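You operate a simulated robot arm through the tools that you are given. There is no shell and no other tool. Be economical: measure what you need, move in short steps, check, and stop when the job is done.

You are at the controls of a simulated robot arm. One attempt, no reset.

JOB
Put both packs from the snack tin on the yellow plate.
Fine: the lid waits on the desk top; close the tin again.

The check looks at the end state, three seconds after you hand in, the way a careful person would. Anything else that was tipped, shoved, dropped, spilled or broken makes it a failure. Lids that push on must go on centred and level and be pressed home; caps that screw on are set level and turned clockwise until they are tight.

ROBOT AND FRAMES
A 7-joint arm with a two-finger parallel gripper, fixed in place. Base frame: the origin is at the foot of the arm, x ahead of it, y to its left, z up. Readings come in m, rad, newtons and seconds.
With the tool pointing down near the work surface it reaches from about 0.3 to 0.68 m from the base axis. Its first joint turns from -1.152 to 1.152 rad. Payload 1.57 kg.
The tool frame sits at the grasp point between the pads (the TCP): z along the fingers, y along the line on which they close. The tips reach 0.03 m beyond it. Largest opening 0.11 m; finger width 0.024, thickness 0.012; the body of the gripper, 0.048 by 0.112 m, starts 0.078 m behind the TCP.
Orientation is told as [roll, pitch, yaw] about the base's x, y, z axes, in that order, counted from this pose: with the fingers straight down and closing along the base's y, the tool's x points along the base's -x, its y along +y and its z along -z.

CONTROLS
- The arm moves only by the tool send_rows. Its argument "deltas" is a list of rows, each a list of 3 entries, a list of its own where there are three numbers: the shift along the tool's x, y, z in m, then the turn, a rotation vector about the tool's x, y, z in rad, then the gripper command, from -1 (shut) to 1 (fully open), values between in proportion. In form: [[[tx, ty, tz], [ax, ay, az], grip], ...]. A call has 1 to 12 rows; each row is the pose to reach, as a shift and turn from the pose commanded when the call began, along the tool's axes at that moment. A row lasts 0.2 s, in which the tool goes at most 0.05 m and 0.15 rad; a call with a longer step from one row to the next is refused whole, and so is a gripper value outside its range. A pose out of reach is approached as far as the arm can. The call stops where the force on the tool passes 90 N (or 10 N more than at its start, if that is more) or the arm is blocked; 0.2 s more then pass. Each finger travels about 0.108 m/s and halts on what it meets, pressing with about 43 N; the grip force reading is that of the motor and also rises with nothing between the fingers. The clock runs only during rows and for 0.2 s after the last one: add rows that repeat a pose to give the fingers time. It gives the time, the measured TCP pose, the force on the tool (base axes), the opening and the grip force at its end, in the units of the frame above (readings bear some noise), with the torque about the TCP (base axes, N m) and any sound that the robot's microphone picked up, and new pictures: "show" is both (left out), scene, wrist or none.
- Cameras (640 x 400 px; columns grow to the right, rows downward): "scene" is fixed at [0.162, -0.4009, 1.3837]; the picture's right is [0.75, -0.67, 0.00], its down [-0.50, -0.56, -0.66] and it looks along [0.44, 0.49, -0.75] (base axes); focal length 309 px, centre (320, 200). "wrist" rides on the gripper at [0.07, 0.016, -0.141] in the tool frame; the picture's right is [-0.23, 0.97, 0.00], its down [-0.86, -0.20, -0.48] and it looks along [-0.47, -0.11, 0.88] (tool axes); focal length 222 px, centre (320, 200). There is no depth. A picture from a camera that has moved, and an enlarged one, comes with that camera's place and axes in the base frame and with its lens.
- inspect(camera, box): a new picture of the part [left, top, right, bottom] of that camera's present view, enlarged. The clock stands still meanwhile.
- hand_in(): hands the job in; it is judged then, once.

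Go step by step. Nothing tells you positions but the pictures and the camera data: compare them with the known pose of the tool, close in by small moves and look again before you grip or let go. The budget is 120 turns and 200 pictures, counting those below and the enlarged ones. Unless the task says otherwise, let go and move clear before handing in, and close with one line.

The tools are called after "Emit:" by a JSON object that holds its "api" and its "payload". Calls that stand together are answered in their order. send_rows: Moves the arm, as the interface text tells. Its arguments: {"type":"object","properties":{"deltas":{"type":"array"},"show":{"type":"string","enum":["both","scene","wrist","none"]}},"required":["deltas"]} The other tools are called the same way: inspect (camera, box) takes an enlarged picture of a part of a camera's view; hand_in () hands the job in.

At the start:

```text
t: 0.0
tool_pos: [0.3584, -0.1188, 1.0897]
tcp_rot: [0.001, 0.001, 0.0]
ft_force: [-0.2, 0.3, 0.5]
ft_torque: [-0.01, -0.01, 0.01]
finger_gap: 0.1101
grasp_force: 0.1
```

scene: 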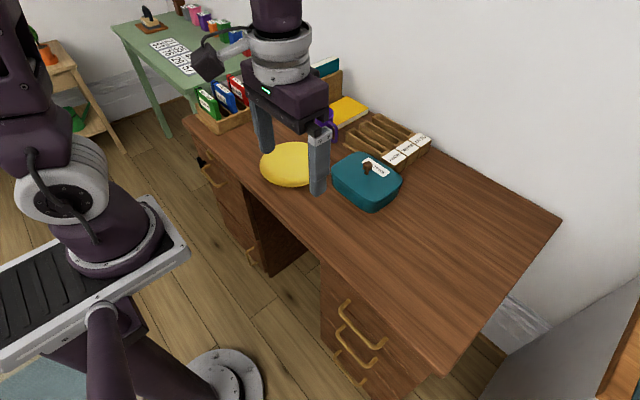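
wrist: 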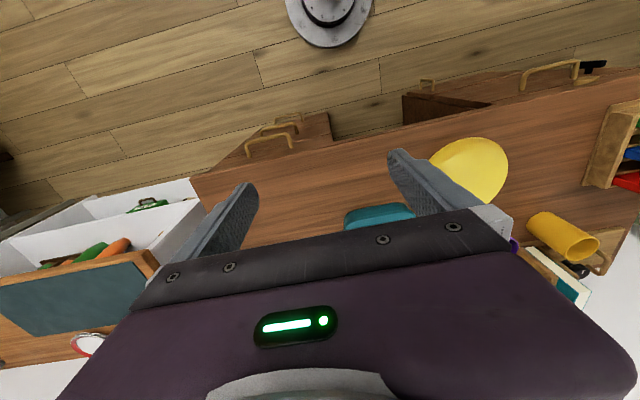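

I see a teal tin with a lid and brown knob on the desk, with a yellow plate beside it. I'll look closer first.

Emit:
{"api": "inspect", "payload": {"camera": "scene", "box": [240, 80, 440, 220]}}

Emit:
{"api": "inspect", "payload": {"camera": "scene", "box": [320, 140, 420, 220]}}

```text
2.86 times, centred on (340, 150) of scene
camera zoom: at [0.162, -0.4009, 1.3837], right [0.75, -0.67, 0.0], down [-0.5, -0.56, -0.66], along [0.44, 0.49, -0.75], focal length 883 px, centre (263, 343)
```

zoom: 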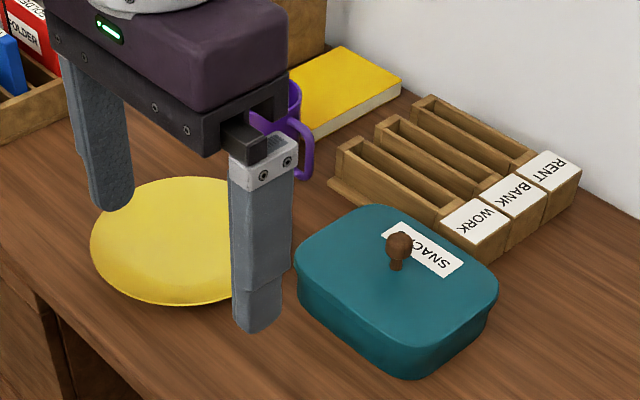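

```text
5.00 times, centred on (370, 180) of scene
camera zoom: at [0.162, -0.4009, 1.3837], right [0.75, -0.67, 0.0], down [-0.5, -0.56, -0.66], along [0.44, 0.49, -0.75], focal length 1544 px, centre (70, 300)
```

zoom: 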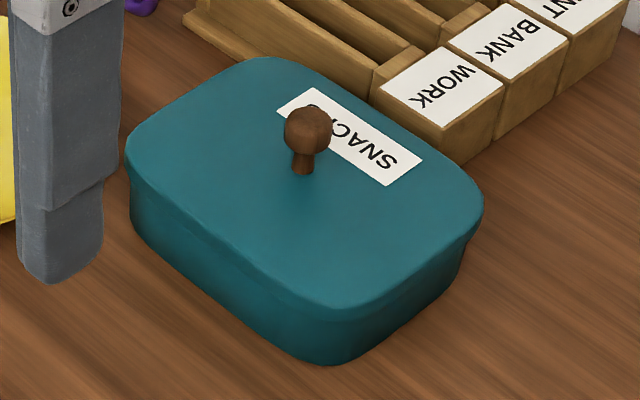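

Next I move over the tin, staying high, to get a wrist view that fixes its position and height.

Emit:
{"api": "send_rows", "payload": {"deltas": [[[-0.04, 0.01, 0], [0, 0, 0], 1], [[-0.08, 0.02, 0], [0, 0, 0], 1], [[-0.12, 0.03, 0], [0, 0, 0], 1], [[-0.16, 0.04, 0], [0, 0, 0], 1], [[-0.19, 0.05, 0], [0, 0, 0], 1], [[-0.19, 0.05, 0], [0, 0, 0], 1]]}}

```text
t: 1.4
tool_pos: [0.5468, -0.0687, 1.0907]
tcp_rot: [0.001, 0.001, 0.0]
ft_force: [0.6, 0.0, 0.0]
ft_torque: [0.05, 0.01, 0.01]
finger_gap: 0.1102
grasp_force: 0.1
camera wrist: at [0.4769, -0.052, 1.232], right [0.23, 0.97, 0.0], down [0.86, -0.2, 0.48], along [0.47, -0.11, -0.88], focal length 222 px, centre (320, 200)
```

scene: 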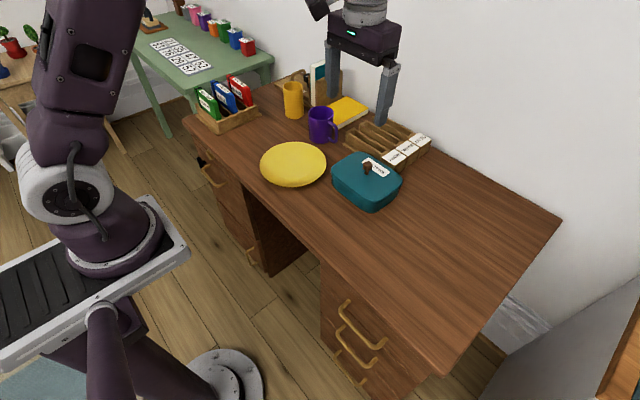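
wrist: 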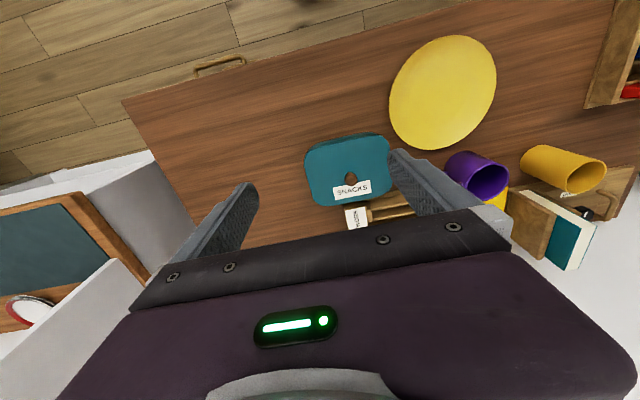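

Triangulation puts the knob at about (0.664, -0.031, 0.82). I'll come closer for a better measurement.

Emit:
{"api": "send_rows", "payload": {"deltas": [[[-0.02, 0.01, 0.035], [0, 0, 0], 1], [[-0.04, 0.02, 0.07], [0, 0, 0], 1], [[-0.06, 0.03, 0.1], [0, 0, 0], 1], [[-0.08, 0.037, 0.13], [0, 0, 0], 1], [[-0.1, 0.037, 0.13], [0, 0, 0], 1], [[-0.1, 0.037, 0.13], [0, 0, 0], 1]]}}

Emit:
{"api": "inspect", "payload": {"camera": "wrist", "box": [220, 20, 460, 180]}}

Emit:
{"api": "inspect", "payload": {"camera": "scene", "box": [250, 80, 450, 220]}}

```text
t: 2.8
tool_pos: [0.6487, -0.0314, 0.9603]
tcp_rot: [0.0, 0.001, 0.001]
ft_force: [-0.6, -0.2, 0.7]
ft_torque: [-0.02, 0.01, -0.02]
finger_gap: 0.1104
grasp_force: 0.0
camera wrist: at [0.5787, -0.0146, 1.1027], right [0.23, 0.97, 0.0], down [0.86, -0.2, 0.48], along [0.47, -0.11, -0.88], focal length 222 px, centre (320, 200)
```

scene: 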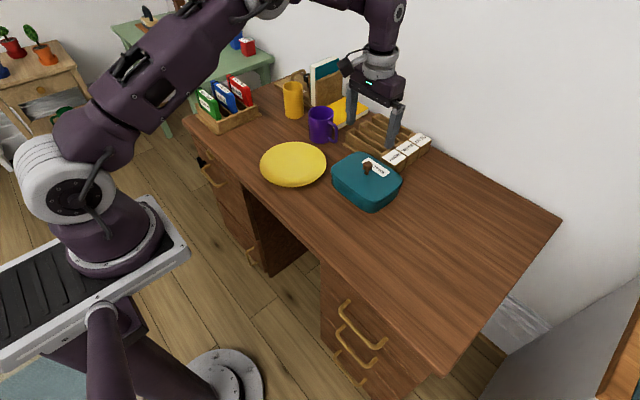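
wrist: 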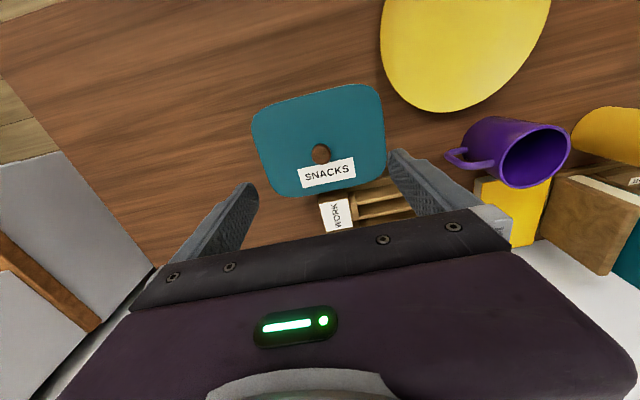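

```text
2.50 times, centred on (340, 100) of wrist
camera zoom: at [0.5787, -0.0146, 1.1027], right [0.23, 0.97, 0.0], down [0.86, -0.2, 0.48], along [0.47, -0.11, -0.88], focal length 555 px, centre (270, 450)
```

zoom: 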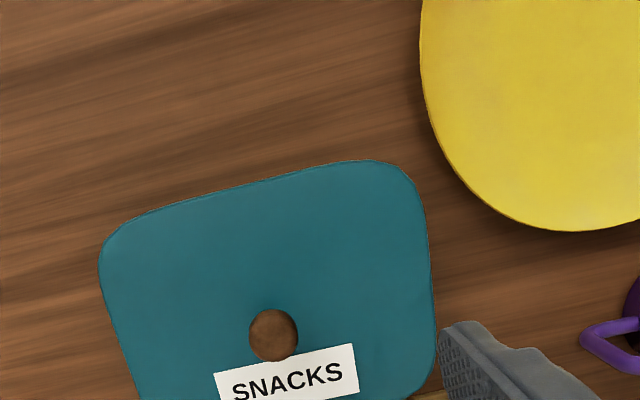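

```text
2.86 times, centred on (350, 150) of scene
camera zoom: at [0.162, -0.4009, 1.3837], right [0.75, -0.67, 0.0], down [-0.5, -0.56, -0.66], along [0.44, 0.49, -0.75], focal length 883 px, centre (234, 343)
```

zoom: 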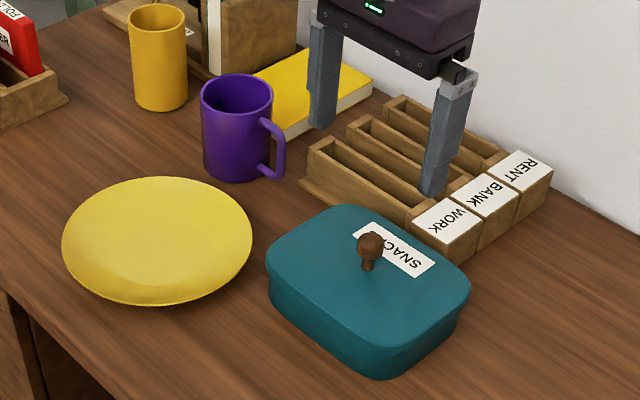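

The knob ball is at about (0.661, -0.033, 0.828), the lid top is near z 0.80, and the tin is axis-aligned. I'll descend partway and check the alignment.

Emit:
{"api": "send_rows", "payload": {"deltas": [[[-0.0125, -0.0016, 0.03], [0, 0, 0], 0.5], [[-0.0125, -0.0016, 0.06], [0, 0, 0], 0.3], [[-0.0125, -0.0016, 0.09], [0, 0, 0], 0.0], [[-0.0125, -0.0016, 0.1], [0, 0, 0], 0.0], [[-0.0125, -0.0016, 0.1], [0, 0, 0], 0.0]]}}

Emit:
{"api": "inspect", "payload": {"camera": "wrist", "box": [220, 100, 420, 240]}}

Emit:
{"api": "inspect", "payload": {"camera": "scene", "box": [320, 120, 420, 200]}}

```text
t: 4.0
tool_pos: [0.6606, -0.0323, 0.859]
tcp_rot: [0.0, 0.002, 0.001]
ft_force: [-1.1, 0.4, 0.2]
ft_torque: [-0.01, -0.04, -0.01]
finger_gap: 0.055
grasp_force: 0.0
camera wrist: at [0.5918, -0.0159, 1.0007], right [0.23, 0.97, 0.0], down [0.86, -0.2, 0.48], along [0.47, -0.11, -0.88], focal length 222 px, centre (320, 200)
```

scene: 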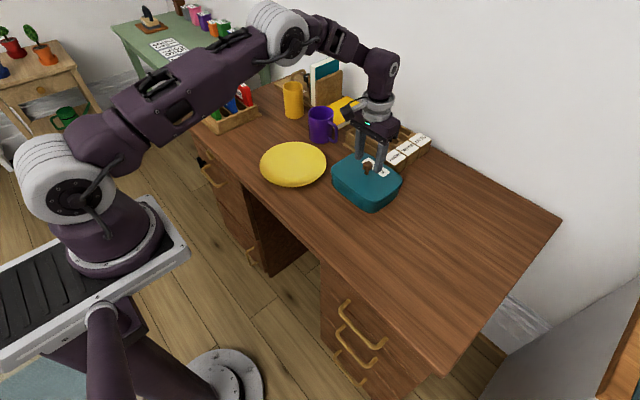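
wrist: 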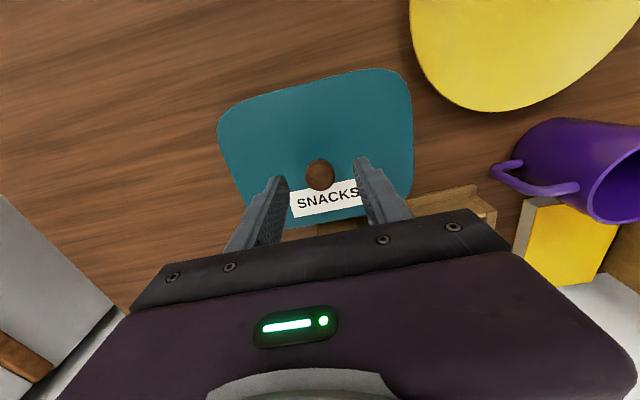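

```text
2.86 times, centred on (320, 170) of wrist
camera zoom: at [0.5918, -0.0159, 1.0007], right [0.23, 0.97, 0.0], down [0.86, -0.2, 0.48], along [0.47, -0.11, -0.88], focal length 635 px, centre (320, 286)
```

zoom: 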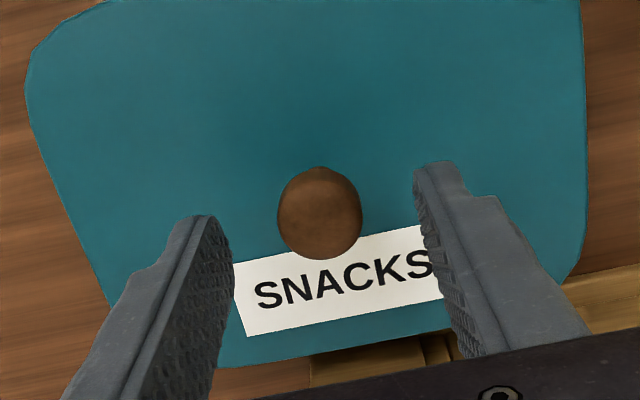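

```text
5.00 times, centred on (370, 160) of scene
camera zoom: at [0.162, -0.4009, 1.3837], right [0.75, -0.67, 0.0], down [-0.5, -0.56, -0.66], along [0.44, 0.49, -0.75], focal length 1544 px, centre (70, 400)
```

zoom: 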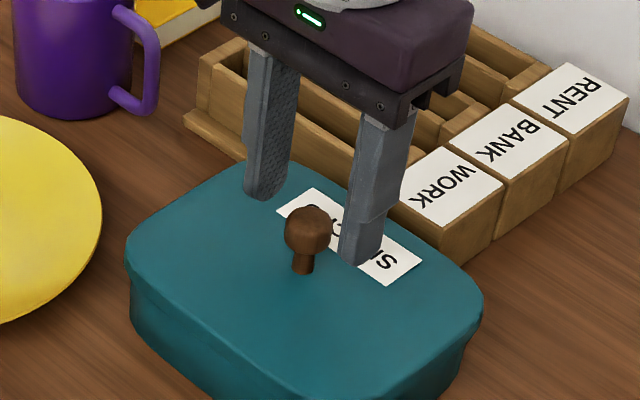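

The knob is centred between the fingers. I'll descend 2.2 cm and close.

Emit:
{"api": "send_rows", "payload": {"deltas": [[[0, 0, 0.012], [0, 0, 0], 0.0], [[0, 0, 0.022], [0, 0, 0], 0.0], [[0, 0, 0.022], [0, 0, 0], -0.4], [[0, 0, 0.022], [0, 0, 0], -0.8], [[0, 0, 0.022], [0, 0, 0], -1], [[0, 0, 0.022], [0, 0, 0], -1]], "show": "wrist"}}

Emit:
{"api": "inspect", "payload": {"camera": "scene", "box": [320, 120, 420, 220]}}

```text
t: 5.4
tool_pos: [0.6596, -0.0315, 0.8376]
tcp_rot: [0.0, 0.001, -0.002]
ft_force: [-0.1, 0.4, 0.3]
ft_torque: [0.0, -0.02, -0.02]
finger_gap: 0.0228
grasp_force: 35.3
heard: snap
camera wrist: at [0.5905, -0.0158, 0.9796], right [0.23, 0.97, 0.0], down [0.86, -0.2, 0.48], along [0.47, -0.11, -0.88], focal length 222 px, centre (320, 200)
```

wrist: 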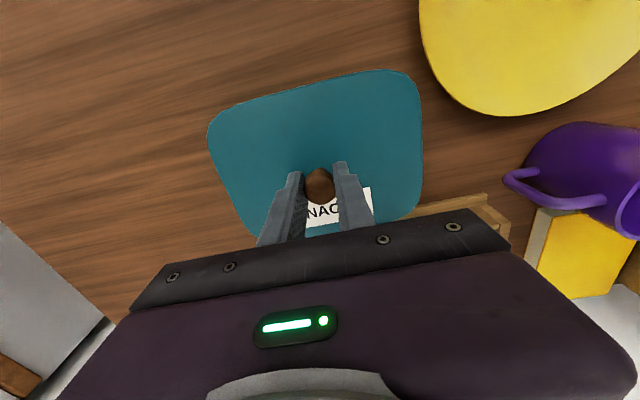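

```text
4.00 times, centred on (370, 170) of scene
camera zoom: at [0.162, -0.4009, 1.3837], right [0.75, -0.67, 0.0], down [-0.5, -0.56, -0.66], along [0.44, 0.49, -0.75], focal length 1236 px, centre (120, 320)
```

zoom: 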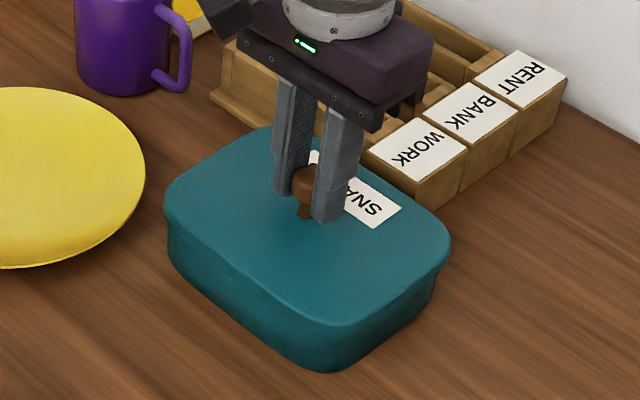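

The knob is gripped (gap 23 mm). I'll lift slowly and check whether only the lid comes up.

Emit:
{"api": "send_rows", "payload": {"deltas": [[[0, 0, -0.003], [0, 0, 0], -1], [[0, 0, -0.006], [0, 0, 0], -1], [[0, 0, -0.01], [0, 0, 0], -1], [[0, 0, -0.015], [0, 0, 0], -1], [[0, 0, -0.02], [0, 0, 0], -1], [[0, 0, -0.025], [0, 0, 0], -1], [[0, 0, -0.025], [0, 0, 0], -1]], "show": "wrist"}}

Emit:
{"api": "inspect", "payload": {"camera": "scene", "box": [320, 120, 420, 220]}}

```text
t: 7.0
tool_pos: [0.6615, -0.0335, 0.8626]
tcp_rot: [0.001, 0.0, 0.0]
ft_force: [0.5, -1.1, 0.8]
ft_torque: [0.02, 0.04, -0.02]
finger_gap: 0.022
grasp_force: 34.7
camera wrist: at [0.591, -0.017, 1.0045], right [0.23, 0.97, 0.0], down [0.86, -0.2, 0.48], along [0.47, -0.11, -0.88], focal length 222 px, centre (320, 200)
```

wrist: 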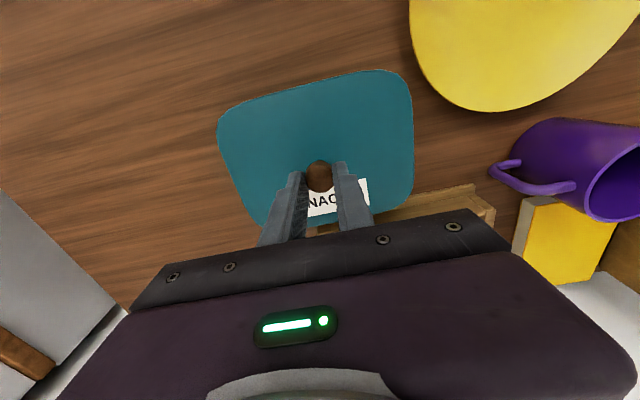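

```text
4.00 times, centred on (370, 170) of scene
camera zoom: at [0.162, -0.4009, 1.3837], right [0.75, -0.67, 0.0], down [-0.5, -0.56, -0.66], along [0.44, 0.49, -0.75], focal length 1236 px, centre (120, 320)
```

zoom: 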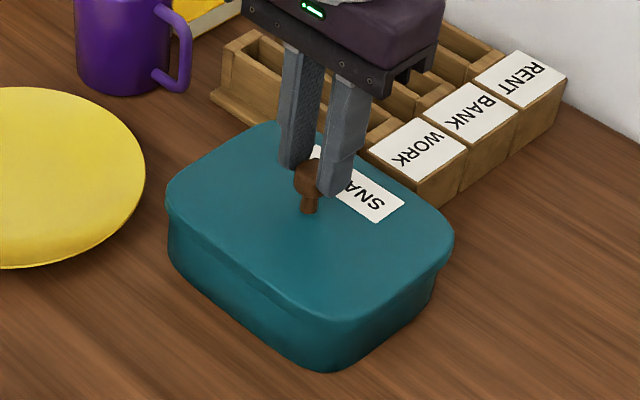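

The fingers may have slipped up the knob rather than lifting the lid. I'll look closer.

Emit:
{"api": "inspect", "payload": {"camera": "scene", "box": [325, 140, 410, 215]}}

Emit:
{"api": "inspect", "payload": {"camera": "wrist", "box": [200, 60, 440, 240]}}

```text
5.33 times, centred on (368, 178) of scene
camera zoom: at [0.162, -0.4009, 1.3837], right [0.75, -0.67, 0.0], down [-0.5, -0.56, -0.66], along [0.44, 0.49, -0.75], focal length 1648 px, centre (67, 320)
```

zoom: 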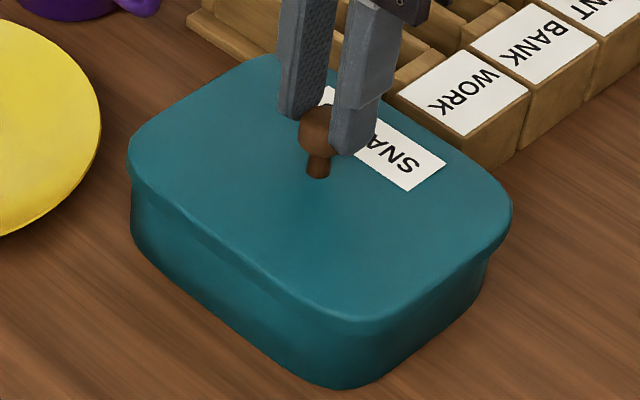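

```text
2.22 times, centred on (320, 150) of wrist
camera zoom: at [0.591, -0.017, 1.0045], right [0.23, 0.97, 0.0], down [0.86, -0.2, 0.48], along [0.47, -0.11, -0.88], focal length 494 px, centre (320, 311)
```

zoom: 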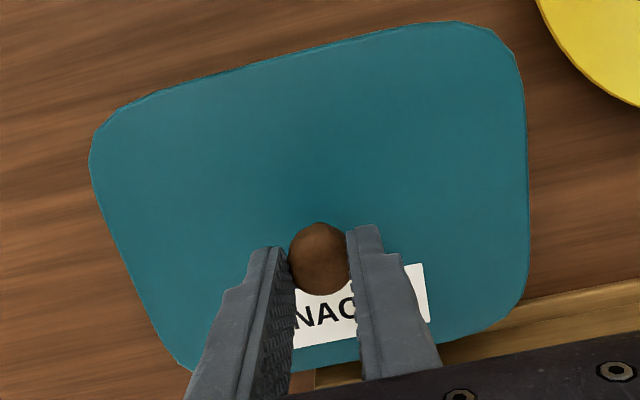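

The knob slipped down to the tips. I'll reopen, go deeper and regrip around the ball.

Emit:
{"api": "send_rows", "payload": {"deltas": [[[0, 0, 0], [0, 0, 0], -0.2], [[0, 0, 0], [0, 0, 0], -0.2], [[0, 0, 0.012], [0, 0, 0], -0.2], [[0, 0, 0.022], [0, 0, 0], -0.2], [[0, 0, 0.028], [0, 0, 0], -0.2], [[0, 0, 0.028], [0, 0, 0], -0.2]], "show": "none"}}

Emit:
{"api": "inspect", "payload": {"camera": "scene", "box": [325, 140, 410, 215]}}

```text
t: 8.4
tool_pos: [0.6602, -0.032, 0.8368]
tcp_rot: [-0.002, 0.0, -0.001]
ft_force: [0.2, -0.7, 0.7]
ft_torque: [0.03, 0.01, 0.03]
finger_gap: 0.044
grasp_force: 0.0
```

```text
5.33 times, centred on (368, 178) of scene
camera zoom: at [0.162, -0.4009, 1.3837], right [0.75, -0.67, 0.0], down [-0.5, -0.56, -0.66], along [0.44, 0.49, -0.75], focal length 1648 px, centre (67, 320)
```

zoom: 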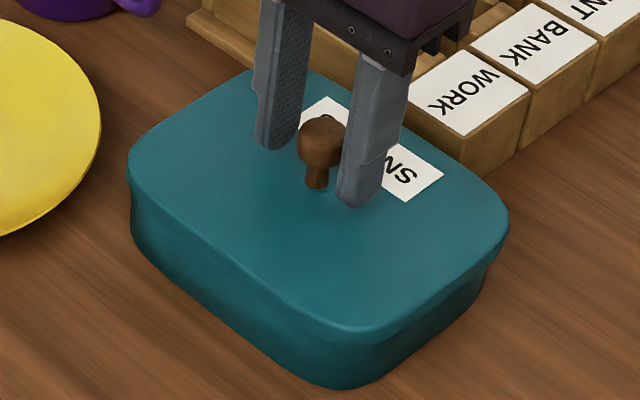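

The lid had lifted and dropped back when I opened, so it's loose now. I'll regrip deeper.

Emit:
{"api": "send_rows", "payload": {"deltas": [[[0, 0, 0.003], [0, 0, 0], -0.2], [[0, 0, 0.005], [0, 0, 0], -0.2], [[0, 0, 0.005], [0, 0, 0], -0.5], [[0, 0, 0.005], [0, 0, 0], -0.8], [[0, 0, 0.005], [0, 0, 0], -1], [[0, 0, 0.005], [0, 0, 0], -1]], "show": "none"}}

Emit:
{"api": "send_rows", "payload": {"deltas": [[[0, 0, -0.003], [0, 0, 0], -1], [[0, 0, -0.007], [0, 0, 0], -1], [[0, 0, -0.012], [0, 0, 0], -1], [[0, 0, -0.018], [0, 0, 0], -1], [[0, 0, -0.025], [0, 0, 0], -1], [[0, 0, -0.03], [0, 0, 0], -1], [[0, 0, -0.03], [0, 0, 0], -1]], "show": "wrist"}}

Emit:
{"api": "inspect", "payload": {"camera": "scene", "box": [325, 140, 410, 215]}}

```text
t: 9.8
tool_pos: [0.6588, -0.033, 0.8308]
tcp_rot: [-0.001, 0.0, 0.0]
ft_force: [-1.7, 3.7, 8.5]
ft_torque: [0.04, 0.05, -0.01]
finger_gap: 0.0231
grasp_force: 35.4
heard: snap
```

```text
t: 11.4
tool_pos: [0.6591, -0.033, 0.8603]
tcp_rot: [0.0, 0.001, 0.0]
ft_force: [1.0, 0.3, -0.6]
ft_torque: [0.04, 0.03, -0.03]
finger_gap: 0.0228
grasp_force: 35.3
heard: snap
camera wrist: at [0.5901, -0.0162, 1.0021], right [0.23, 0.97, 0.0], down [0.86, -0.2, 0.48], along [0.47, -0.11, -0.88], focal length 222 px, centre (320, 200)
```

wrist: 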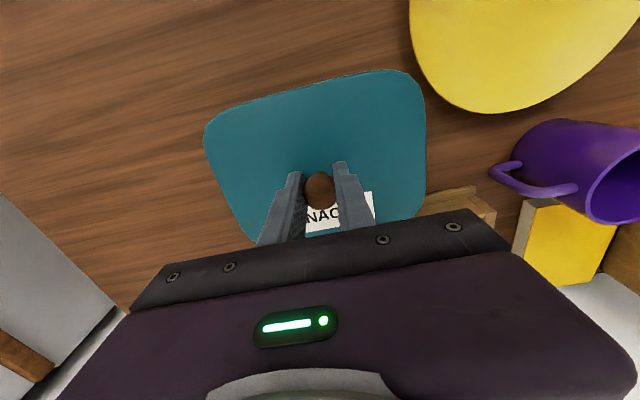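

```text
5.33 times, centred on (368, 178) of scene
camera zoom: at [0.162, -0.4009, 1.3837], right [0.75, -0.67, 0.0], down [-0.5, -0.56, -0.66], along [0.44, 0.49, -0.75], focal length 1648 px, centre (67, 320)
```

zoom: 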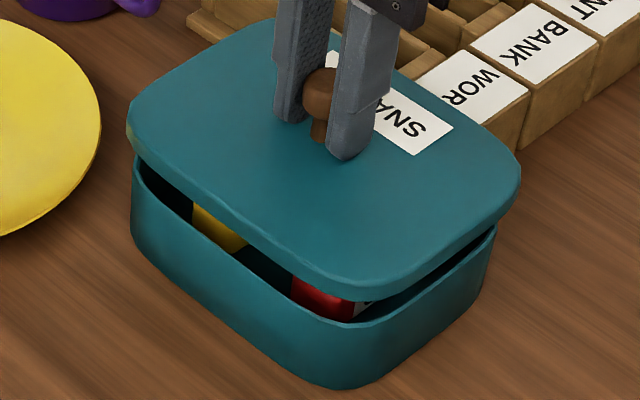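

The lid is off cleanly and the packs (yellow and red) are visible. I'll lift and carry the lid to the clear desk area on the right.

Emit:
{"api": "send_rows", "payload": {"deltas": [[[0, 0, -0.03], [0, 0, 0], -1], [[0, 0, -0.06], [0, 0, 0], -1], [[0.02, -0.03, -0.06], [0, 0, 0], -1], [[0.04, -0.07, -0.06], [0, 0, 0], -1], [[0.06, -0.11, -0.06], [0, 0, 0], -1], [[0.08, -0.15, -0.06], [0, 0, 0], -1], [[0.09, -0.19, -0.06], [0, 0, 0], -1], [[0.1, -0.23, -0.06], [0, 0, 0], -1], [[0.1, -0.25, -0.06], [0, 0, 0], -1], [[0.1, -0.25, -0.06], [0, 0, 0], -1]]}}

Emit:
{"api": "inspect", "payload": {"camera": "scene", "box": [320, 140, 480, 260]}}

```text
t: 13.6
tool_pos: [0.5603, -0.2846, 0.9201]
tcp_rot: [0.001, 0.001, 0.001]
ft_force: [0.5, 1.2, -0.8]
ft_torque: [0.0, 0.02, -0.02]
finger_gap: 0.0229
grasp_force: 35.4
camera wrist: at [0.4904, -0.2678, 1.0613], right [0.23, 0.97, 0.0], down [0.86, -0.2, 0.48], along [0.47, -0.11, -0.88], focal length 222 px, centre (320, 200)
```

scene: 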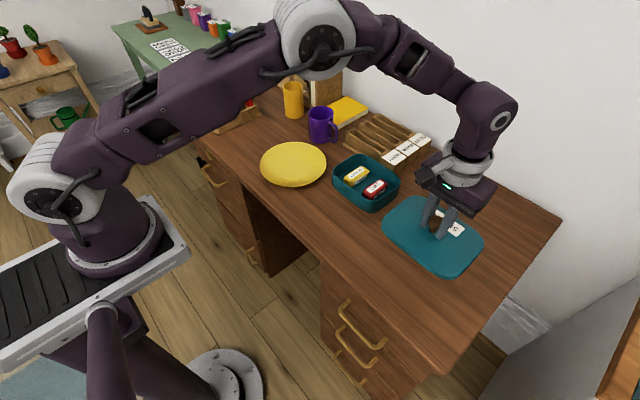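
wrist: 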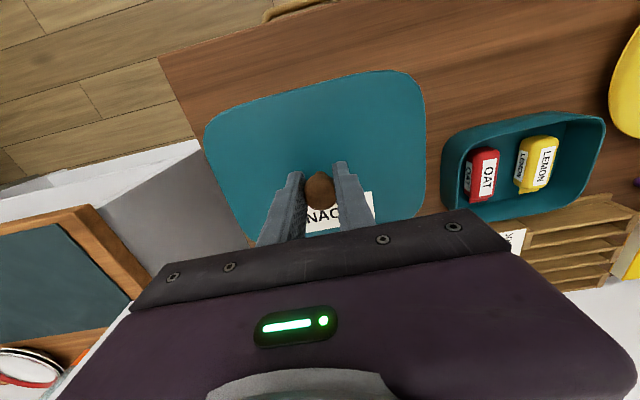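

```text
3.33 times, centred on (400, 200) of scene
camera zoom: at [0.162, -0.4009, 1.3837], right [0.75, -0.67, 0.0], down [-0.5, -0.56, -0.66], along [0.44, 0.49, -0.75], focal length 1030 px, centre (53, 200)
```

zoom: 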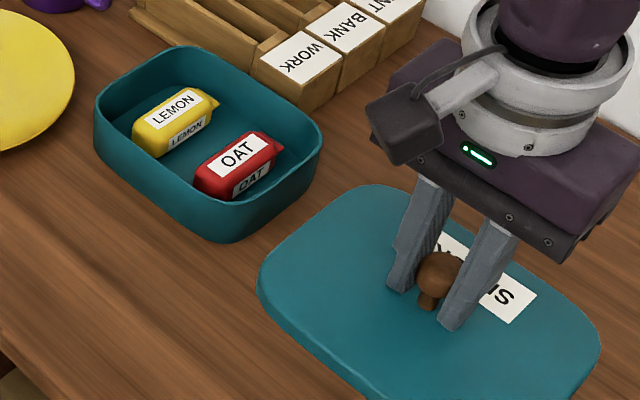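

Both packs, LEMON and OAT, are lying in the tin. I'll lower the lid to just above the desk.

Emit:
{"api": "send_rows", "payload": {"deltas": [[[0, 0, 0.04], [0, 0, 0], -1], [[0, 0, 0.075], [0, 0, 0], -1], [[0, 0, 0.1], [0, 0, 0], -1], [[0, 0, 0.11], [0, 0, 0], -1], [[0, 0, 0.115], [0, 0, 0], -1], [[0, 0, 0.115], [0, 0, 0], -1]], "show": "none"}}

Emit:
{"api": "inspect", "payload": {"camera": "scene", "box": [320, 160, 480, 280]}}

```text
t: 15.0
tool_pos: [0.5594, -0.2833, 0.805]
tcp_rot: [0.001, -0.001, 0.0]
ft_force: [0.0, 0.5, 0.1]
ft_torque: [-0.03, 0.01, 0.0]
finger_gap: 0.0228
grasp_force: 35.3
```

```text
3.33 times, centred on (400, 220) of scene
camera zoom: at [0.162, -0.4009, 1.3837], right [0.75, -0.67, 0.0], down [-0.5, -0.56, -0.66], along [0.44, 0.49, -0.75], focal length 1030 px, centre (53, 133)
```

zoom: 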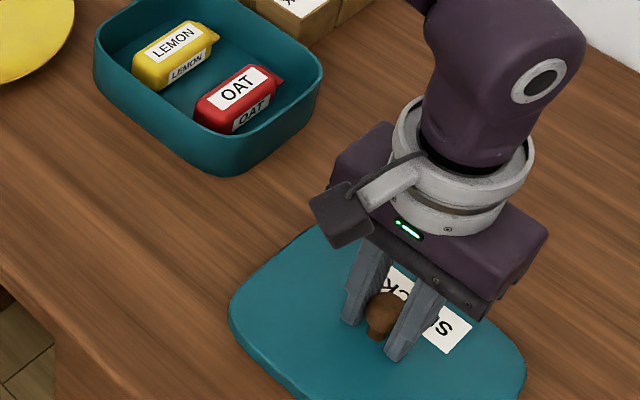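

I'll lower further in 2 mm steps until the lid makes contact.

Emit:
{"api": "send_rows", "payload": {"deltas": [[[0, 0, 0.003], [0, 0, 0], -1], [[0, 0, 0.006], [0, 0, 0], -1], [[0, 0, 0.009], [0, 0, 0], -1], [[0, 0, 0.011], [0, 0, 0], -1], [[0, 0, 0.011], [0, 0, 0], -1]], "show": "none"}}

Emit:
{"api": "inspect", "payload": {"camera": "scene", "box": [360, 190, 500, 290]}}

```text
t: 16.2
tool_pos: [0.5585, -0.2834, 0.7938]
tcp_rot: [0.0, 0.0, -0.001]
ft_force: [-0.4, -0.7, -0.2]
ft_torque: [-0.01, 0.01, 0.0]
finger_gap: 0.023
grasp_force: 35.5
```

```text
4.00 times, centred on (430, 240) of scene
camera zoom: at [0.162, -0.4009, 1.3837], right [0.75, -0.67, 0.0], down [-0.5, -0.56, -0.66], along [0.44, 0.49, -0.75], focal length 1236 px, centre (-120, 40)
```

zoom: 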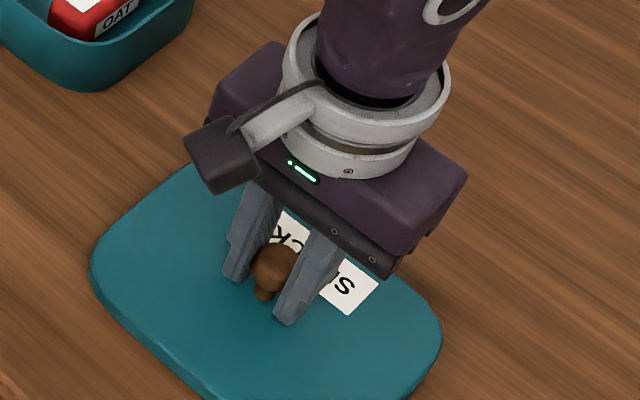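

Emit:
{"api": "send_rows", "payload": {"deltas": [[[0, 0, 0.002], [0, 0, 0], -1], [[0, 0, 0.004], [0, 0, 0], -1], [[0, 0, 0.006], [0, 0, 0], -1], [[0, 0, 0.006], [0, 0, 0], -1]], "show": "none"}}

```text
t: 17.2
tool_pos: [0.5593, -0.2834, 0.7881]
tcp_rot: [0.001, 0.0, -0.001]
ft_force: [0.1, -0.5, -1.4]
ft_torque: [-0.02, 0.0, 0.03]
finger_gap: 0.0228
grasp_force: 35.3
```

No contact yet, so I'll continue down in small steps.

Emit:
{"api": "send_rows", "payload": {"deltas": [[[0, 0, 0.002], [0, 0, 0], -1], [[0, 0, 0.004], [0, 0, 0], -1], [[0, 0, 0.004], [0, 0, 0], -1]], "show": "none"}}

Emit:
{"api": "inspect", "payload": {"camera": "scene", "box": [360, 200, 500, 290]}}

```text
t: 18.0
tool_pos: [0.5594, -0.2823, 0.7837]
tcp_rot: [-0.001, -0.002, 0.001]
ft_force: [1.1, 0.2, -0.8]
ft_torque: [0.01, 0.0, -0.02]
finger_gap: 0.023
grasp_force: 35.2
```

```text
4.44 times, centred on (430, 245) of scene
camera zoom: at [0.162, -0.4009, 1.3837], right [0.75, -0.67, 0.0], down [-0.5, -0.56, -0.66], along [0.44, 0.49, -0.75], focal length 1373 px, centre (-169, 0)
```

zoom: 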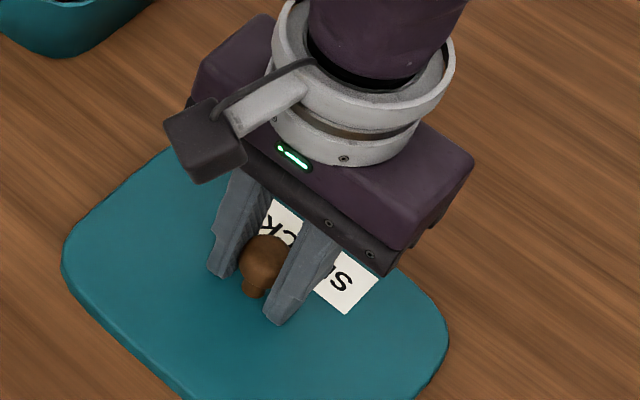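

Emit:
{"api": "send_rows", "payload": {"deltas": [[[0, 0, 0.002], [0, 0, 0], -1], [[0, 0, 0.004], [0, 0, 0], -1], [[0, 0, 0.004], [0, 0, 0], -1]], "show": "none"}}

Emit:
{"api": "send_rows", "payload": {"deltas": [[[0, 0, 0.002], [0, 0, 0], -1], [[0, 0, 0.004], [0, 0, 0], -1], [[0, 0, 0.004], [0, 0, 0], -1]], "show": "none"}}

Emit:
{"api": "inspect", "payload": {"camera": "scene", "box": [360, 200, 500, 290]}}

```text
t: 18.8
tool_pos: [0.5599, -0.2817, 0.7793]
tcp_rot: [0.0, 0.0, 0.0]
ft_force: [-0.4, 1.0, 0.2]
ft_torque: [0.01, 0.02, 0.0]
finger_gap: 0.0231
grasp_force: 35.4
```

```text
t: 19.6
tool_pos: [0.5603, -0.2826, 0.7762]
tcp_rot: [-0.002, -0.002, 0.0]
ft_force: [-7.6, 10.4, 47.7]
ft_torque: [0.17, 0.03, 0.02]
finger_gap: 0.0232
grasp_force: 35.1
```

```text
4.44 times, centred on (430, 245) of scene
camera zoom: at [0.161, -0.4002, 1.3841], right [0.75, -0.67, 0.0], down [-0.5, -0.56, -0.66], along [0.44, 0.49, -0.75], focal length 1373 px, centre (-169, 0)
```

zoom: 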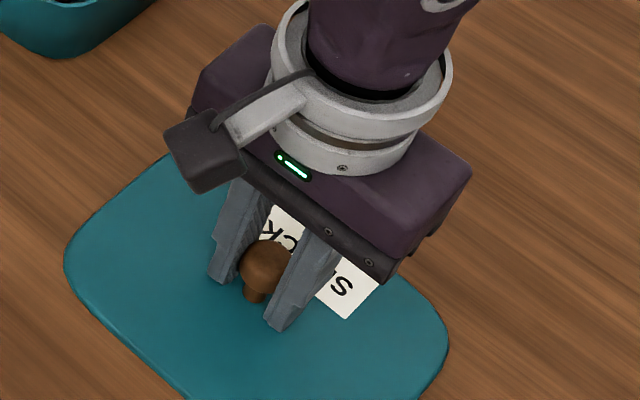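

The lid touched down with TCP z at about 0.777. I'll relieve the load, open and rise.

Emit:
{"api": "send_rows", "payload": {"deltas": [[[0, 0, -0.0022], [0, 0, 0], -1], [[0, 0, -0.0022], [0, 0, 0], -0.6], [[0, 0, -0.0022], [0, 0, 0], -0.2], [[0, 0, -0.0022], [0, 0, 0], -0.2], [[0, 0, -0.03], [0, 0, 0], -0.2], [[0, 0, -0.07], [0, 0, 0], -0.1], [[0, 0, -0.11], [0, 0, 0], 0], [[0, 0, -0.15], [0, 0, 0], 0], [[0, 0, -0.15], [0, 0, 0], 0]]}}

Emit:
{"api": "inspect", "payload": {"camera": "scene", "box": [320, 140, 500, 280]}}

```text
t: 21.6
tool_pos: [0.5587, -0.2835, 0.9275]
tcp_rot: [0.0, 0.0, 0.001]
ft_force: [-0.7, 0.1, -0.4]
ft_torque: [-0.02, 0.01, -0.02]
finger_gap: 0.055
grasp_force: 0.1
camera wrist: at [0.4898, -0.2667, 1.0683], right [0.23, 0.97, 0.0], down [0.85, -0.2, 0.48], along [0.47, -0.11, -0.88], focal length 222 px, centre (320, 200)
```

scene: 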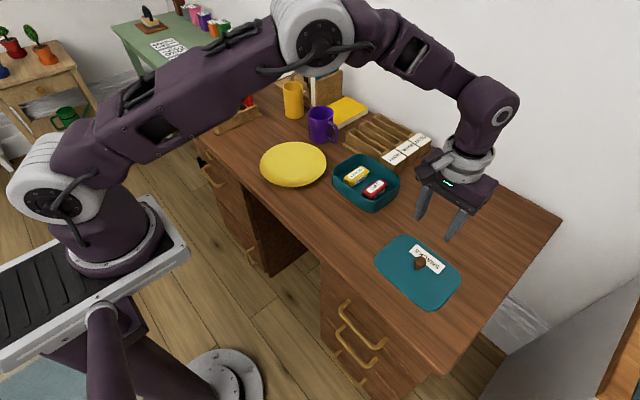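
wrist: 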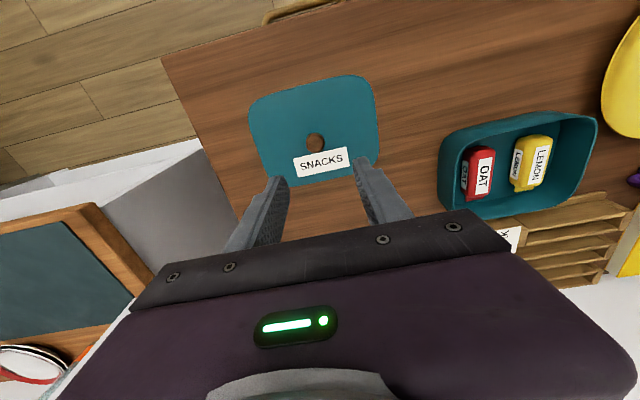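

```text
2.86 times, centred on (410, 210) of scene
camera zoom: at [0.162, -0.4009, 1.3837], right [0.75, -0.67, 0.0], down [-0.5, -0.56, -0.66], along [0.44, 0.49, -0.75], focal length 883 px, centre (63, 171)
```

zoom: 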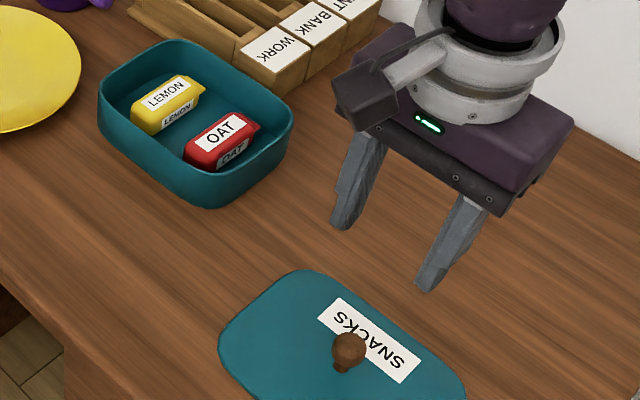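

The lid rests flat on the desk. Now I'll hover over the tin to locate the packs.

Emit:
{"api": "send_rows", "payload": {"deltas": [[[-0.02, 0.045, 0], [0, 0, 0], 0], [[-0.04, 0.09, 0], [0, 0, 0], 0], [[-0.06, 0.13, 0], [0, 0, 0], 0], [[-0.07, 0.17, 0], [0, 0, 0], 0], [[-0.08, 0.21, 0], [0, 0, 0], 0], [[-0.09, 0.25, 0], [0, 0, 0], 0], [[-0.09, 0.25, 0], [0, 0, 0], 0]], "show": "wrist"}}

Emit:
{"api": "inspect", "payload": {"camera": "wrist", "box": [220, 70, 420, 210]}}

Emit:
{"api": "inspect", "payload": {"camera": "scene", "box": [325, 140, 410, 215]}}

```text
t: 23.2
tool_pos: [0.6491, -0.0349, 0.9259]
tcp_rot: [0.0, 0.001, -0.001]
ft_force: [-0.7, -0.4, -1.1]
ft_torque: [-0.02, 0.0, -0.04]
finger_gap: 0.055
grasp_force: 0.1
camera wrist: at [0.5793, -0.0182, 1.0675], right [0.23, 0.97, 0.0], down [0.86, -0.2, 0.48], along [0.47, -0.11, -0.88], focal length 222 px, centre (320, 200)
```

wrist: 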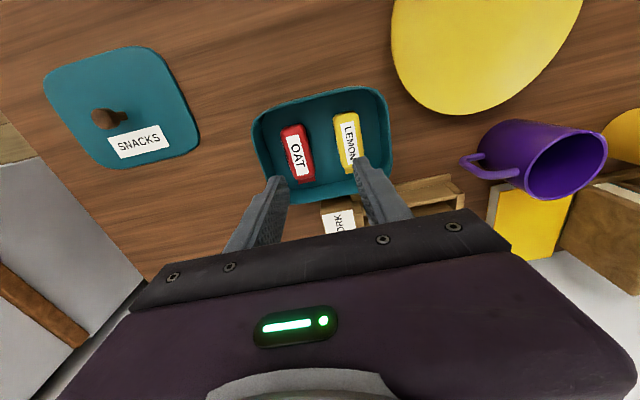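

```text
2.86 times, centred on (320, 140) of wrist
camera zoom: at [0.5793, -0.0182, 1.0675], right [0.23, 0.97, 0.0], down [0.86, -0.2, 0.48], along [0.47, -0.11, -0.88], focal length 635 px, centre (320, 371)
```

zoom: 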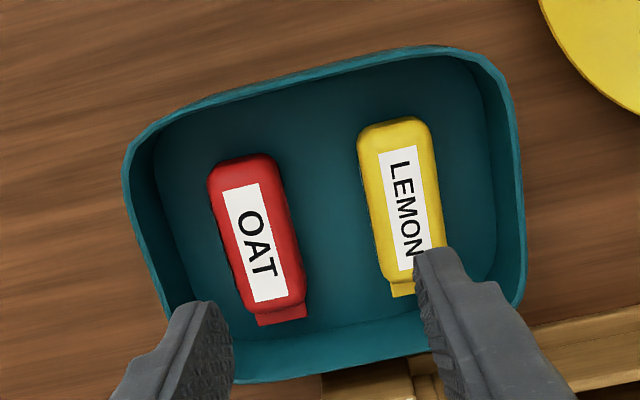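

```text
5.33 times, centred on (368, 178) of scene
camera zoom: at [0.162, -0.4008, 1.3837], right [0.75, -0.67, 0.0], down [-0.5, -0.56, -0.66], along [0.44, 0.49, -0.75], focal length 1648 px, centre (67, 320)
```

zoom: 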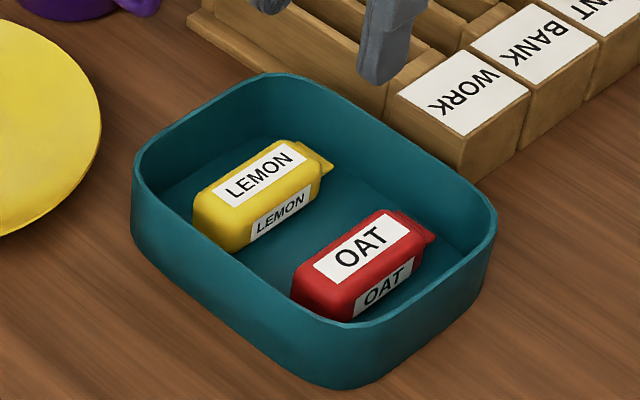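

The packs' long axes run roughly along x. LEMON is near (0.662, 0.001) and OAT near (0.662, -0.065). I'll hover over LEMON with a small yaw and a narrower opening.

Emit:
{"api": "send_rows", "payload": {"deltas": [[[-0.006, 0.018, 0.02], [0, 0, 0.05], 0], [[-0.013, 0.036, 0.04], [0, 0, 0.12], -0.2], [[-0.013, 0.036, 0.06], [0, 0, 0.12], -0.2], [[-0.013, 0.036, 0.07], [0, 0, 0.12], -0.2], [[-0.013, 0.036, 0.07], [0, 0, 0.12], -0.2]], "show": "none"}}

Emit:
{"api": "inspect", "payload": {"camera": "wrist", "box": [220, 80, 420, 220]}}

Emit:
{"api": "inspect", "payload": {"camera": "scene", "box": [325, 140, 410, 215]}}

```text
t: 24.4
tool_pos: [0.6622, 0.0042, 0.8559]
tcp_rot: [0.0, 0.001, -0.122]
ft_force: [-0.2, -0.7, -0.4]
ft_torque: [0.03, 0.0, 0.0]
finger_gap: 0.0437
grasp_force: 0.1
```

```text
2.86 times, centred on (320, 150) of wrist
camera zoom: at [0.5961, 0.0302, 0.9975], right [0.34, 0.94, 0.0], down [0.83, -0.3, 0.48], along [0.45, -0.16, -0.88], focal length 635 px, centre (320, 343)
```

zoom: 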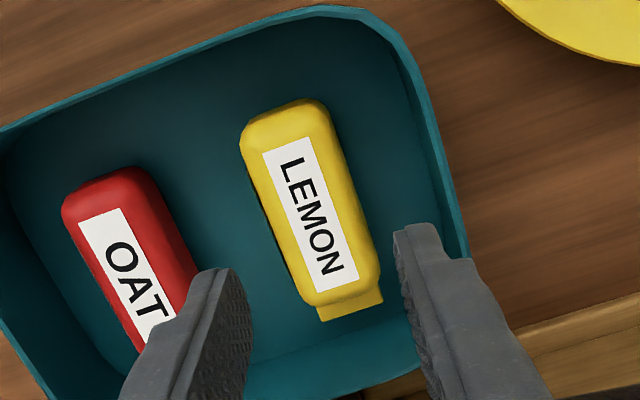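

```text
5.33 times, centred on (368, 178) of scene
camera zoom: at [0.162, -0.4009, 1.3837], right [0.75, -0.67, 0.0], down [-0.5, -0.56, -0.66], along [0.44, 0.49, -0.75], focal length 1648 px, centre (67, 320)
```

zoom: 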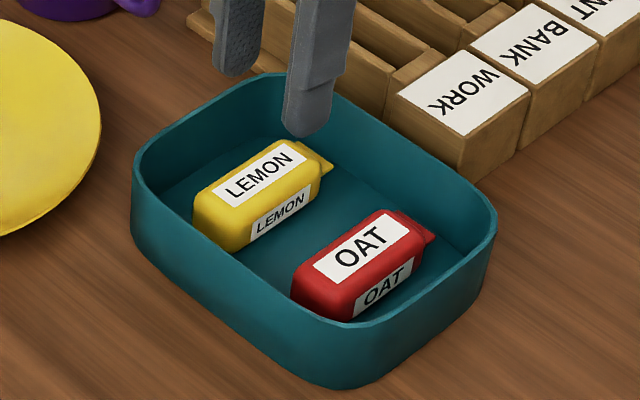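

Recomputing from the label corners, both packs are aligned with x: LEMON centre (0.663, 0.003), OAT (0.663, -0.069). I'll zero the yaw and descend partway over LEMON.

Emit:
{"api": "send_rows", "payload": {"deltas": [[[0, -0.001, 0.01], [0, 0, -0.08], -0.2], [[0, -0.001, 0.03], [0, 0, -0.12], -0.2], [[0, -0.001, 0.05], [0, 0, -0.12], -0.2], [[0, -0.001, 0.06], [0, 0, -0.12], -0.2], [[0, -0.001, 0.06], [0, 0, -0.12], -0.2]], "show": "none"}}

Emit:
{"api": "inspect", "payload": {"camera": "wrist", "box": [220, 80, 420, 220]}}

Emit:
{"api": "inspect", "payload": {"camera": "scene", "box": [325, 140, 410, 215]}}

```text
t: 25.6
tool_pos: [0.6632, 0.0009, 0.7953]
tcp_rot: [-0.001, 0.001, 0.0]
ft_force: [0.3, 0.2, -0.1]
ft_torque: [0.0, 0.04, -0.03]
finger_gap: 0.0441
grasp_force: 0.1
```

```text
2.86 times, centred on (320, 150) of wrist
camera zoom: at [0.5944, 0.0179, 0.9368], right [0.23, 0.97, 0.0], down [0.86, -0.2, 0.48], along [0.47, -0.11, -0.88], focal length 635 px, centre (320, 343)
```

zoom: 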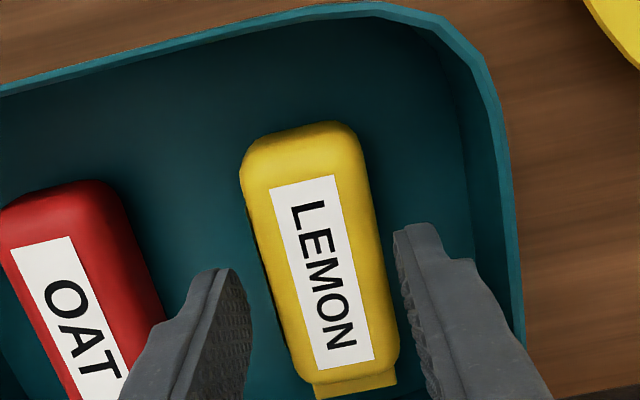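

```text
5.33 times, centred on (368, 178) of scene
camera zoom: at [0.162, -0.4009, 1.3837], right [0.75, -0.67, 0.0], down [-0.5, -0.56, -0.66], along [0.44, 0.49, -0.75], focal length 1648 px, centre (67, 320)
```

zoom: 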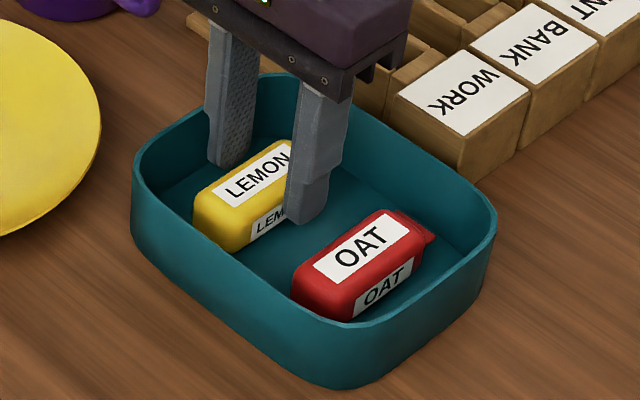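

LEMON is centred between the fingers. I'll descend 2.5 cm and grip.

Emit:
{"api": "send_rows", "payload": {"deltas": [[[0, 0.0005, 0.01], [0, 0, 0], -0.2], [[0, 0.0005, 0.018], [0, 0, 0], -0.2], [[0, 0.0005, 0.025], [0, 0, 0], -0.2], [[0, 0.0005, 0.025], [0, 0, 0], -0.2]], "show": "none"}}

Emit:
{"api": "inspect", "payload": {"camera": "scene", "box": [325, 140, 410, 215]}}

```text
t: 26.6
tool_pos: [0.6629, 0.0012, 0.7747]
tcp_rot: [0.0, -0.003, 0.0]
ft_force: [-27.8, 4.3, 70.0]
ft_torque: [0.08, 1.08, -0.13]
finger_gap: 0.0441
grasp_force: 0.1
```

```text
5.33 times, centred on (368, 178) of scene
camera zoom: at [0.16, -0.4008, 1.384], right [0.75, -0.67, 0.0], down [-0.5, -0.56, -0.66], along [0.44, 0.49, -0.75], focal length 1648 px, centre (67, 320)
```

zoom: 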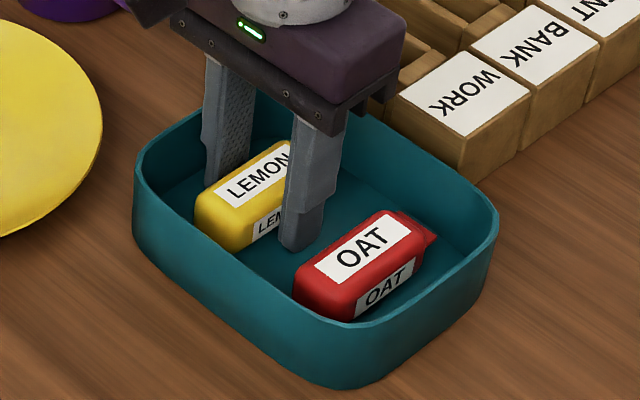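

The tips touched the tin floor (TCP about 0.775). I'll back up 6 mm and grip.

Emit:
{"api": "send_rows", "payload": {"deltas": [[[0, 0, -0.006], [0, 0, 0], -0.2], [[0, 0, -0.009], [0, 0, 0], -0.2], [[0, 0, -0.009], [0, 0, 0], -0.4], [[0, 0, -0.009], [0, 0, 0], -0.6], [[0, 0, -0.009], [0, 0, 0], -0.8], [[0, 0, -0.009], [0, 0, 0], -1], [[0, 0, -0.009], [0, 0, 0], -1]], "show": "none"}}

Emit:
{"api": "inspect", "payload": {"camera": "scene", "box": [325, 140, 410, 215]}}

Emit:
{"api": "inspect", "payload": {"camera": "wrist", "box": [220, 80, 420, 220]}}

```text
t: 28.2
tool_pos: [0.6632, 0.0016, 0.7809]
tcp_rot: [0.0, 0.002, -0.001]
ft_force: [0.1, -0.4, 0.3]
ft_torque: [0.01, -0.05, -0.02]
finger_gap: 0.0329
grasp_force: 41.4
```

```text
5.33 times, centred on (368, 178) of scene
camera zoom: at [0.162, -0.4009, 1.3837], right [0.75, -0.67, 0.0], down [-0.5, -0.56, -0.66], along [0.44, 0.49, -0.75], focal length 1648 px, centre (67, 320)
```

zoom: 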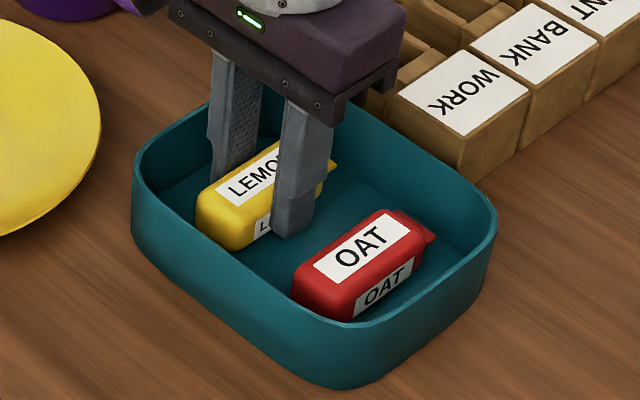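

```text
2.86 times, centred on (320, 150) of wrist
camera zoom: at [0.5933, 0.0189, 0.9219], right [0.23, 0.97, 0.0], down [0.86, -0.2, 0.48], along [0.47, -0.11, -0.88], focal length 635 px, centre (320, 343)
```

zoom: 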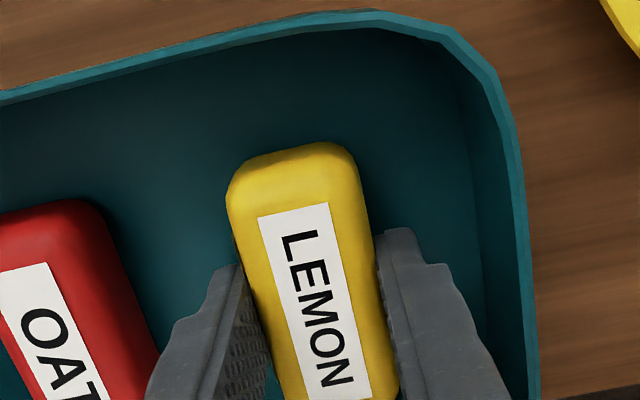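

LEMON is gripped (33 mm). I'll lift straight up and move over the plate.

Emit:
{"api": "send_rows", "payload": {"deltas": [[[0, 0, -0.015], [0, 0, 0], -1], [[0, 0, -0.04], [0, 0, 0], -1], [[0, 0, -0.08], [0, 0, 0], -1], [[0, 0, -0.12], [0, 0, 0], -1], [[0.02, 0.04, -0.12], [0, 0, 0], -1], [[0.04, 0.08, -0.12], [0, 0, 0], -1], [[0.06, 0.12, -0.12], [0, 0, 0], -1], [[0.085, 0.16, -0.12], [0, 0, 0], -1], [[0.103, 0.2, -0.12], [0, 0, 0], -1], [[0.103, 0.2, -0.12], [0, 0, 0], -1]]}}

Emit:
{"api": "inspect", "payload": {"camera": "scene", "box": [240, 90, 400, 210]}}

```text
t: 30.4
tool_pos: [0.5591, 0.205, 0.9007]
tcp_rot: [-0.001, 0.0, 0.0]
ft_force: [-0.7, 0.7, -1.5]
ft_torque: [0.02, -0.02, -0.01]
finger_gap: 0.0329
grasp_force: 41.3
camera wrist: at [0.489, 0.2223, 1.0419], right [0.23, 0.97, 0.0], down [0.86, -0.2, 0.48], along [0.47, -0.11, -0.88], focal length 222 px, centre (320, 200)
```

scene: 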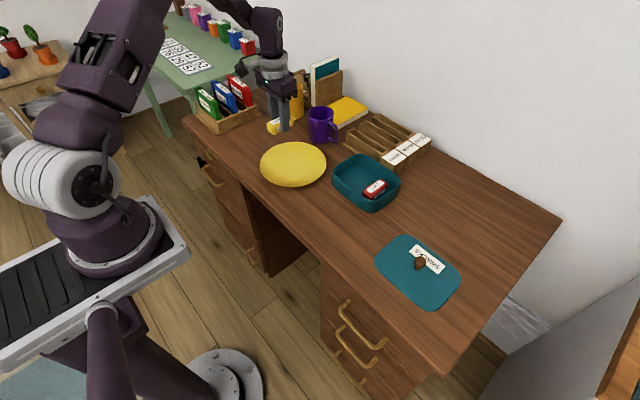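
wrist: 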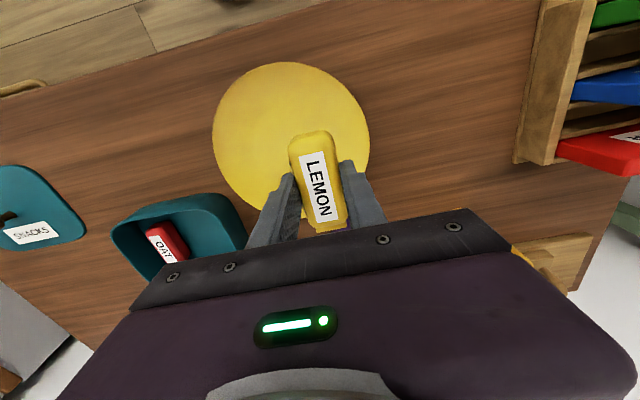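

```text
3.33 times, centred on (320, 150) of scene
camera zoom: at [0.162, -0.4008, 1.3837], right [0.75, -0.67, 0.0], down [-0.5, -0.56, -0.66], along [0.44, 0.49, -0.75], focal length 1030 px, centre (320, 367)
```

zoom: 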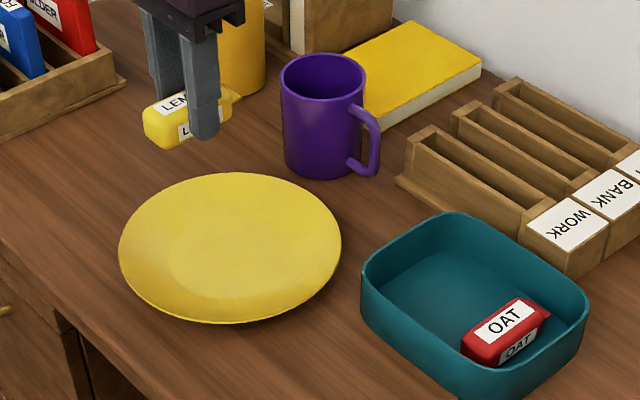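

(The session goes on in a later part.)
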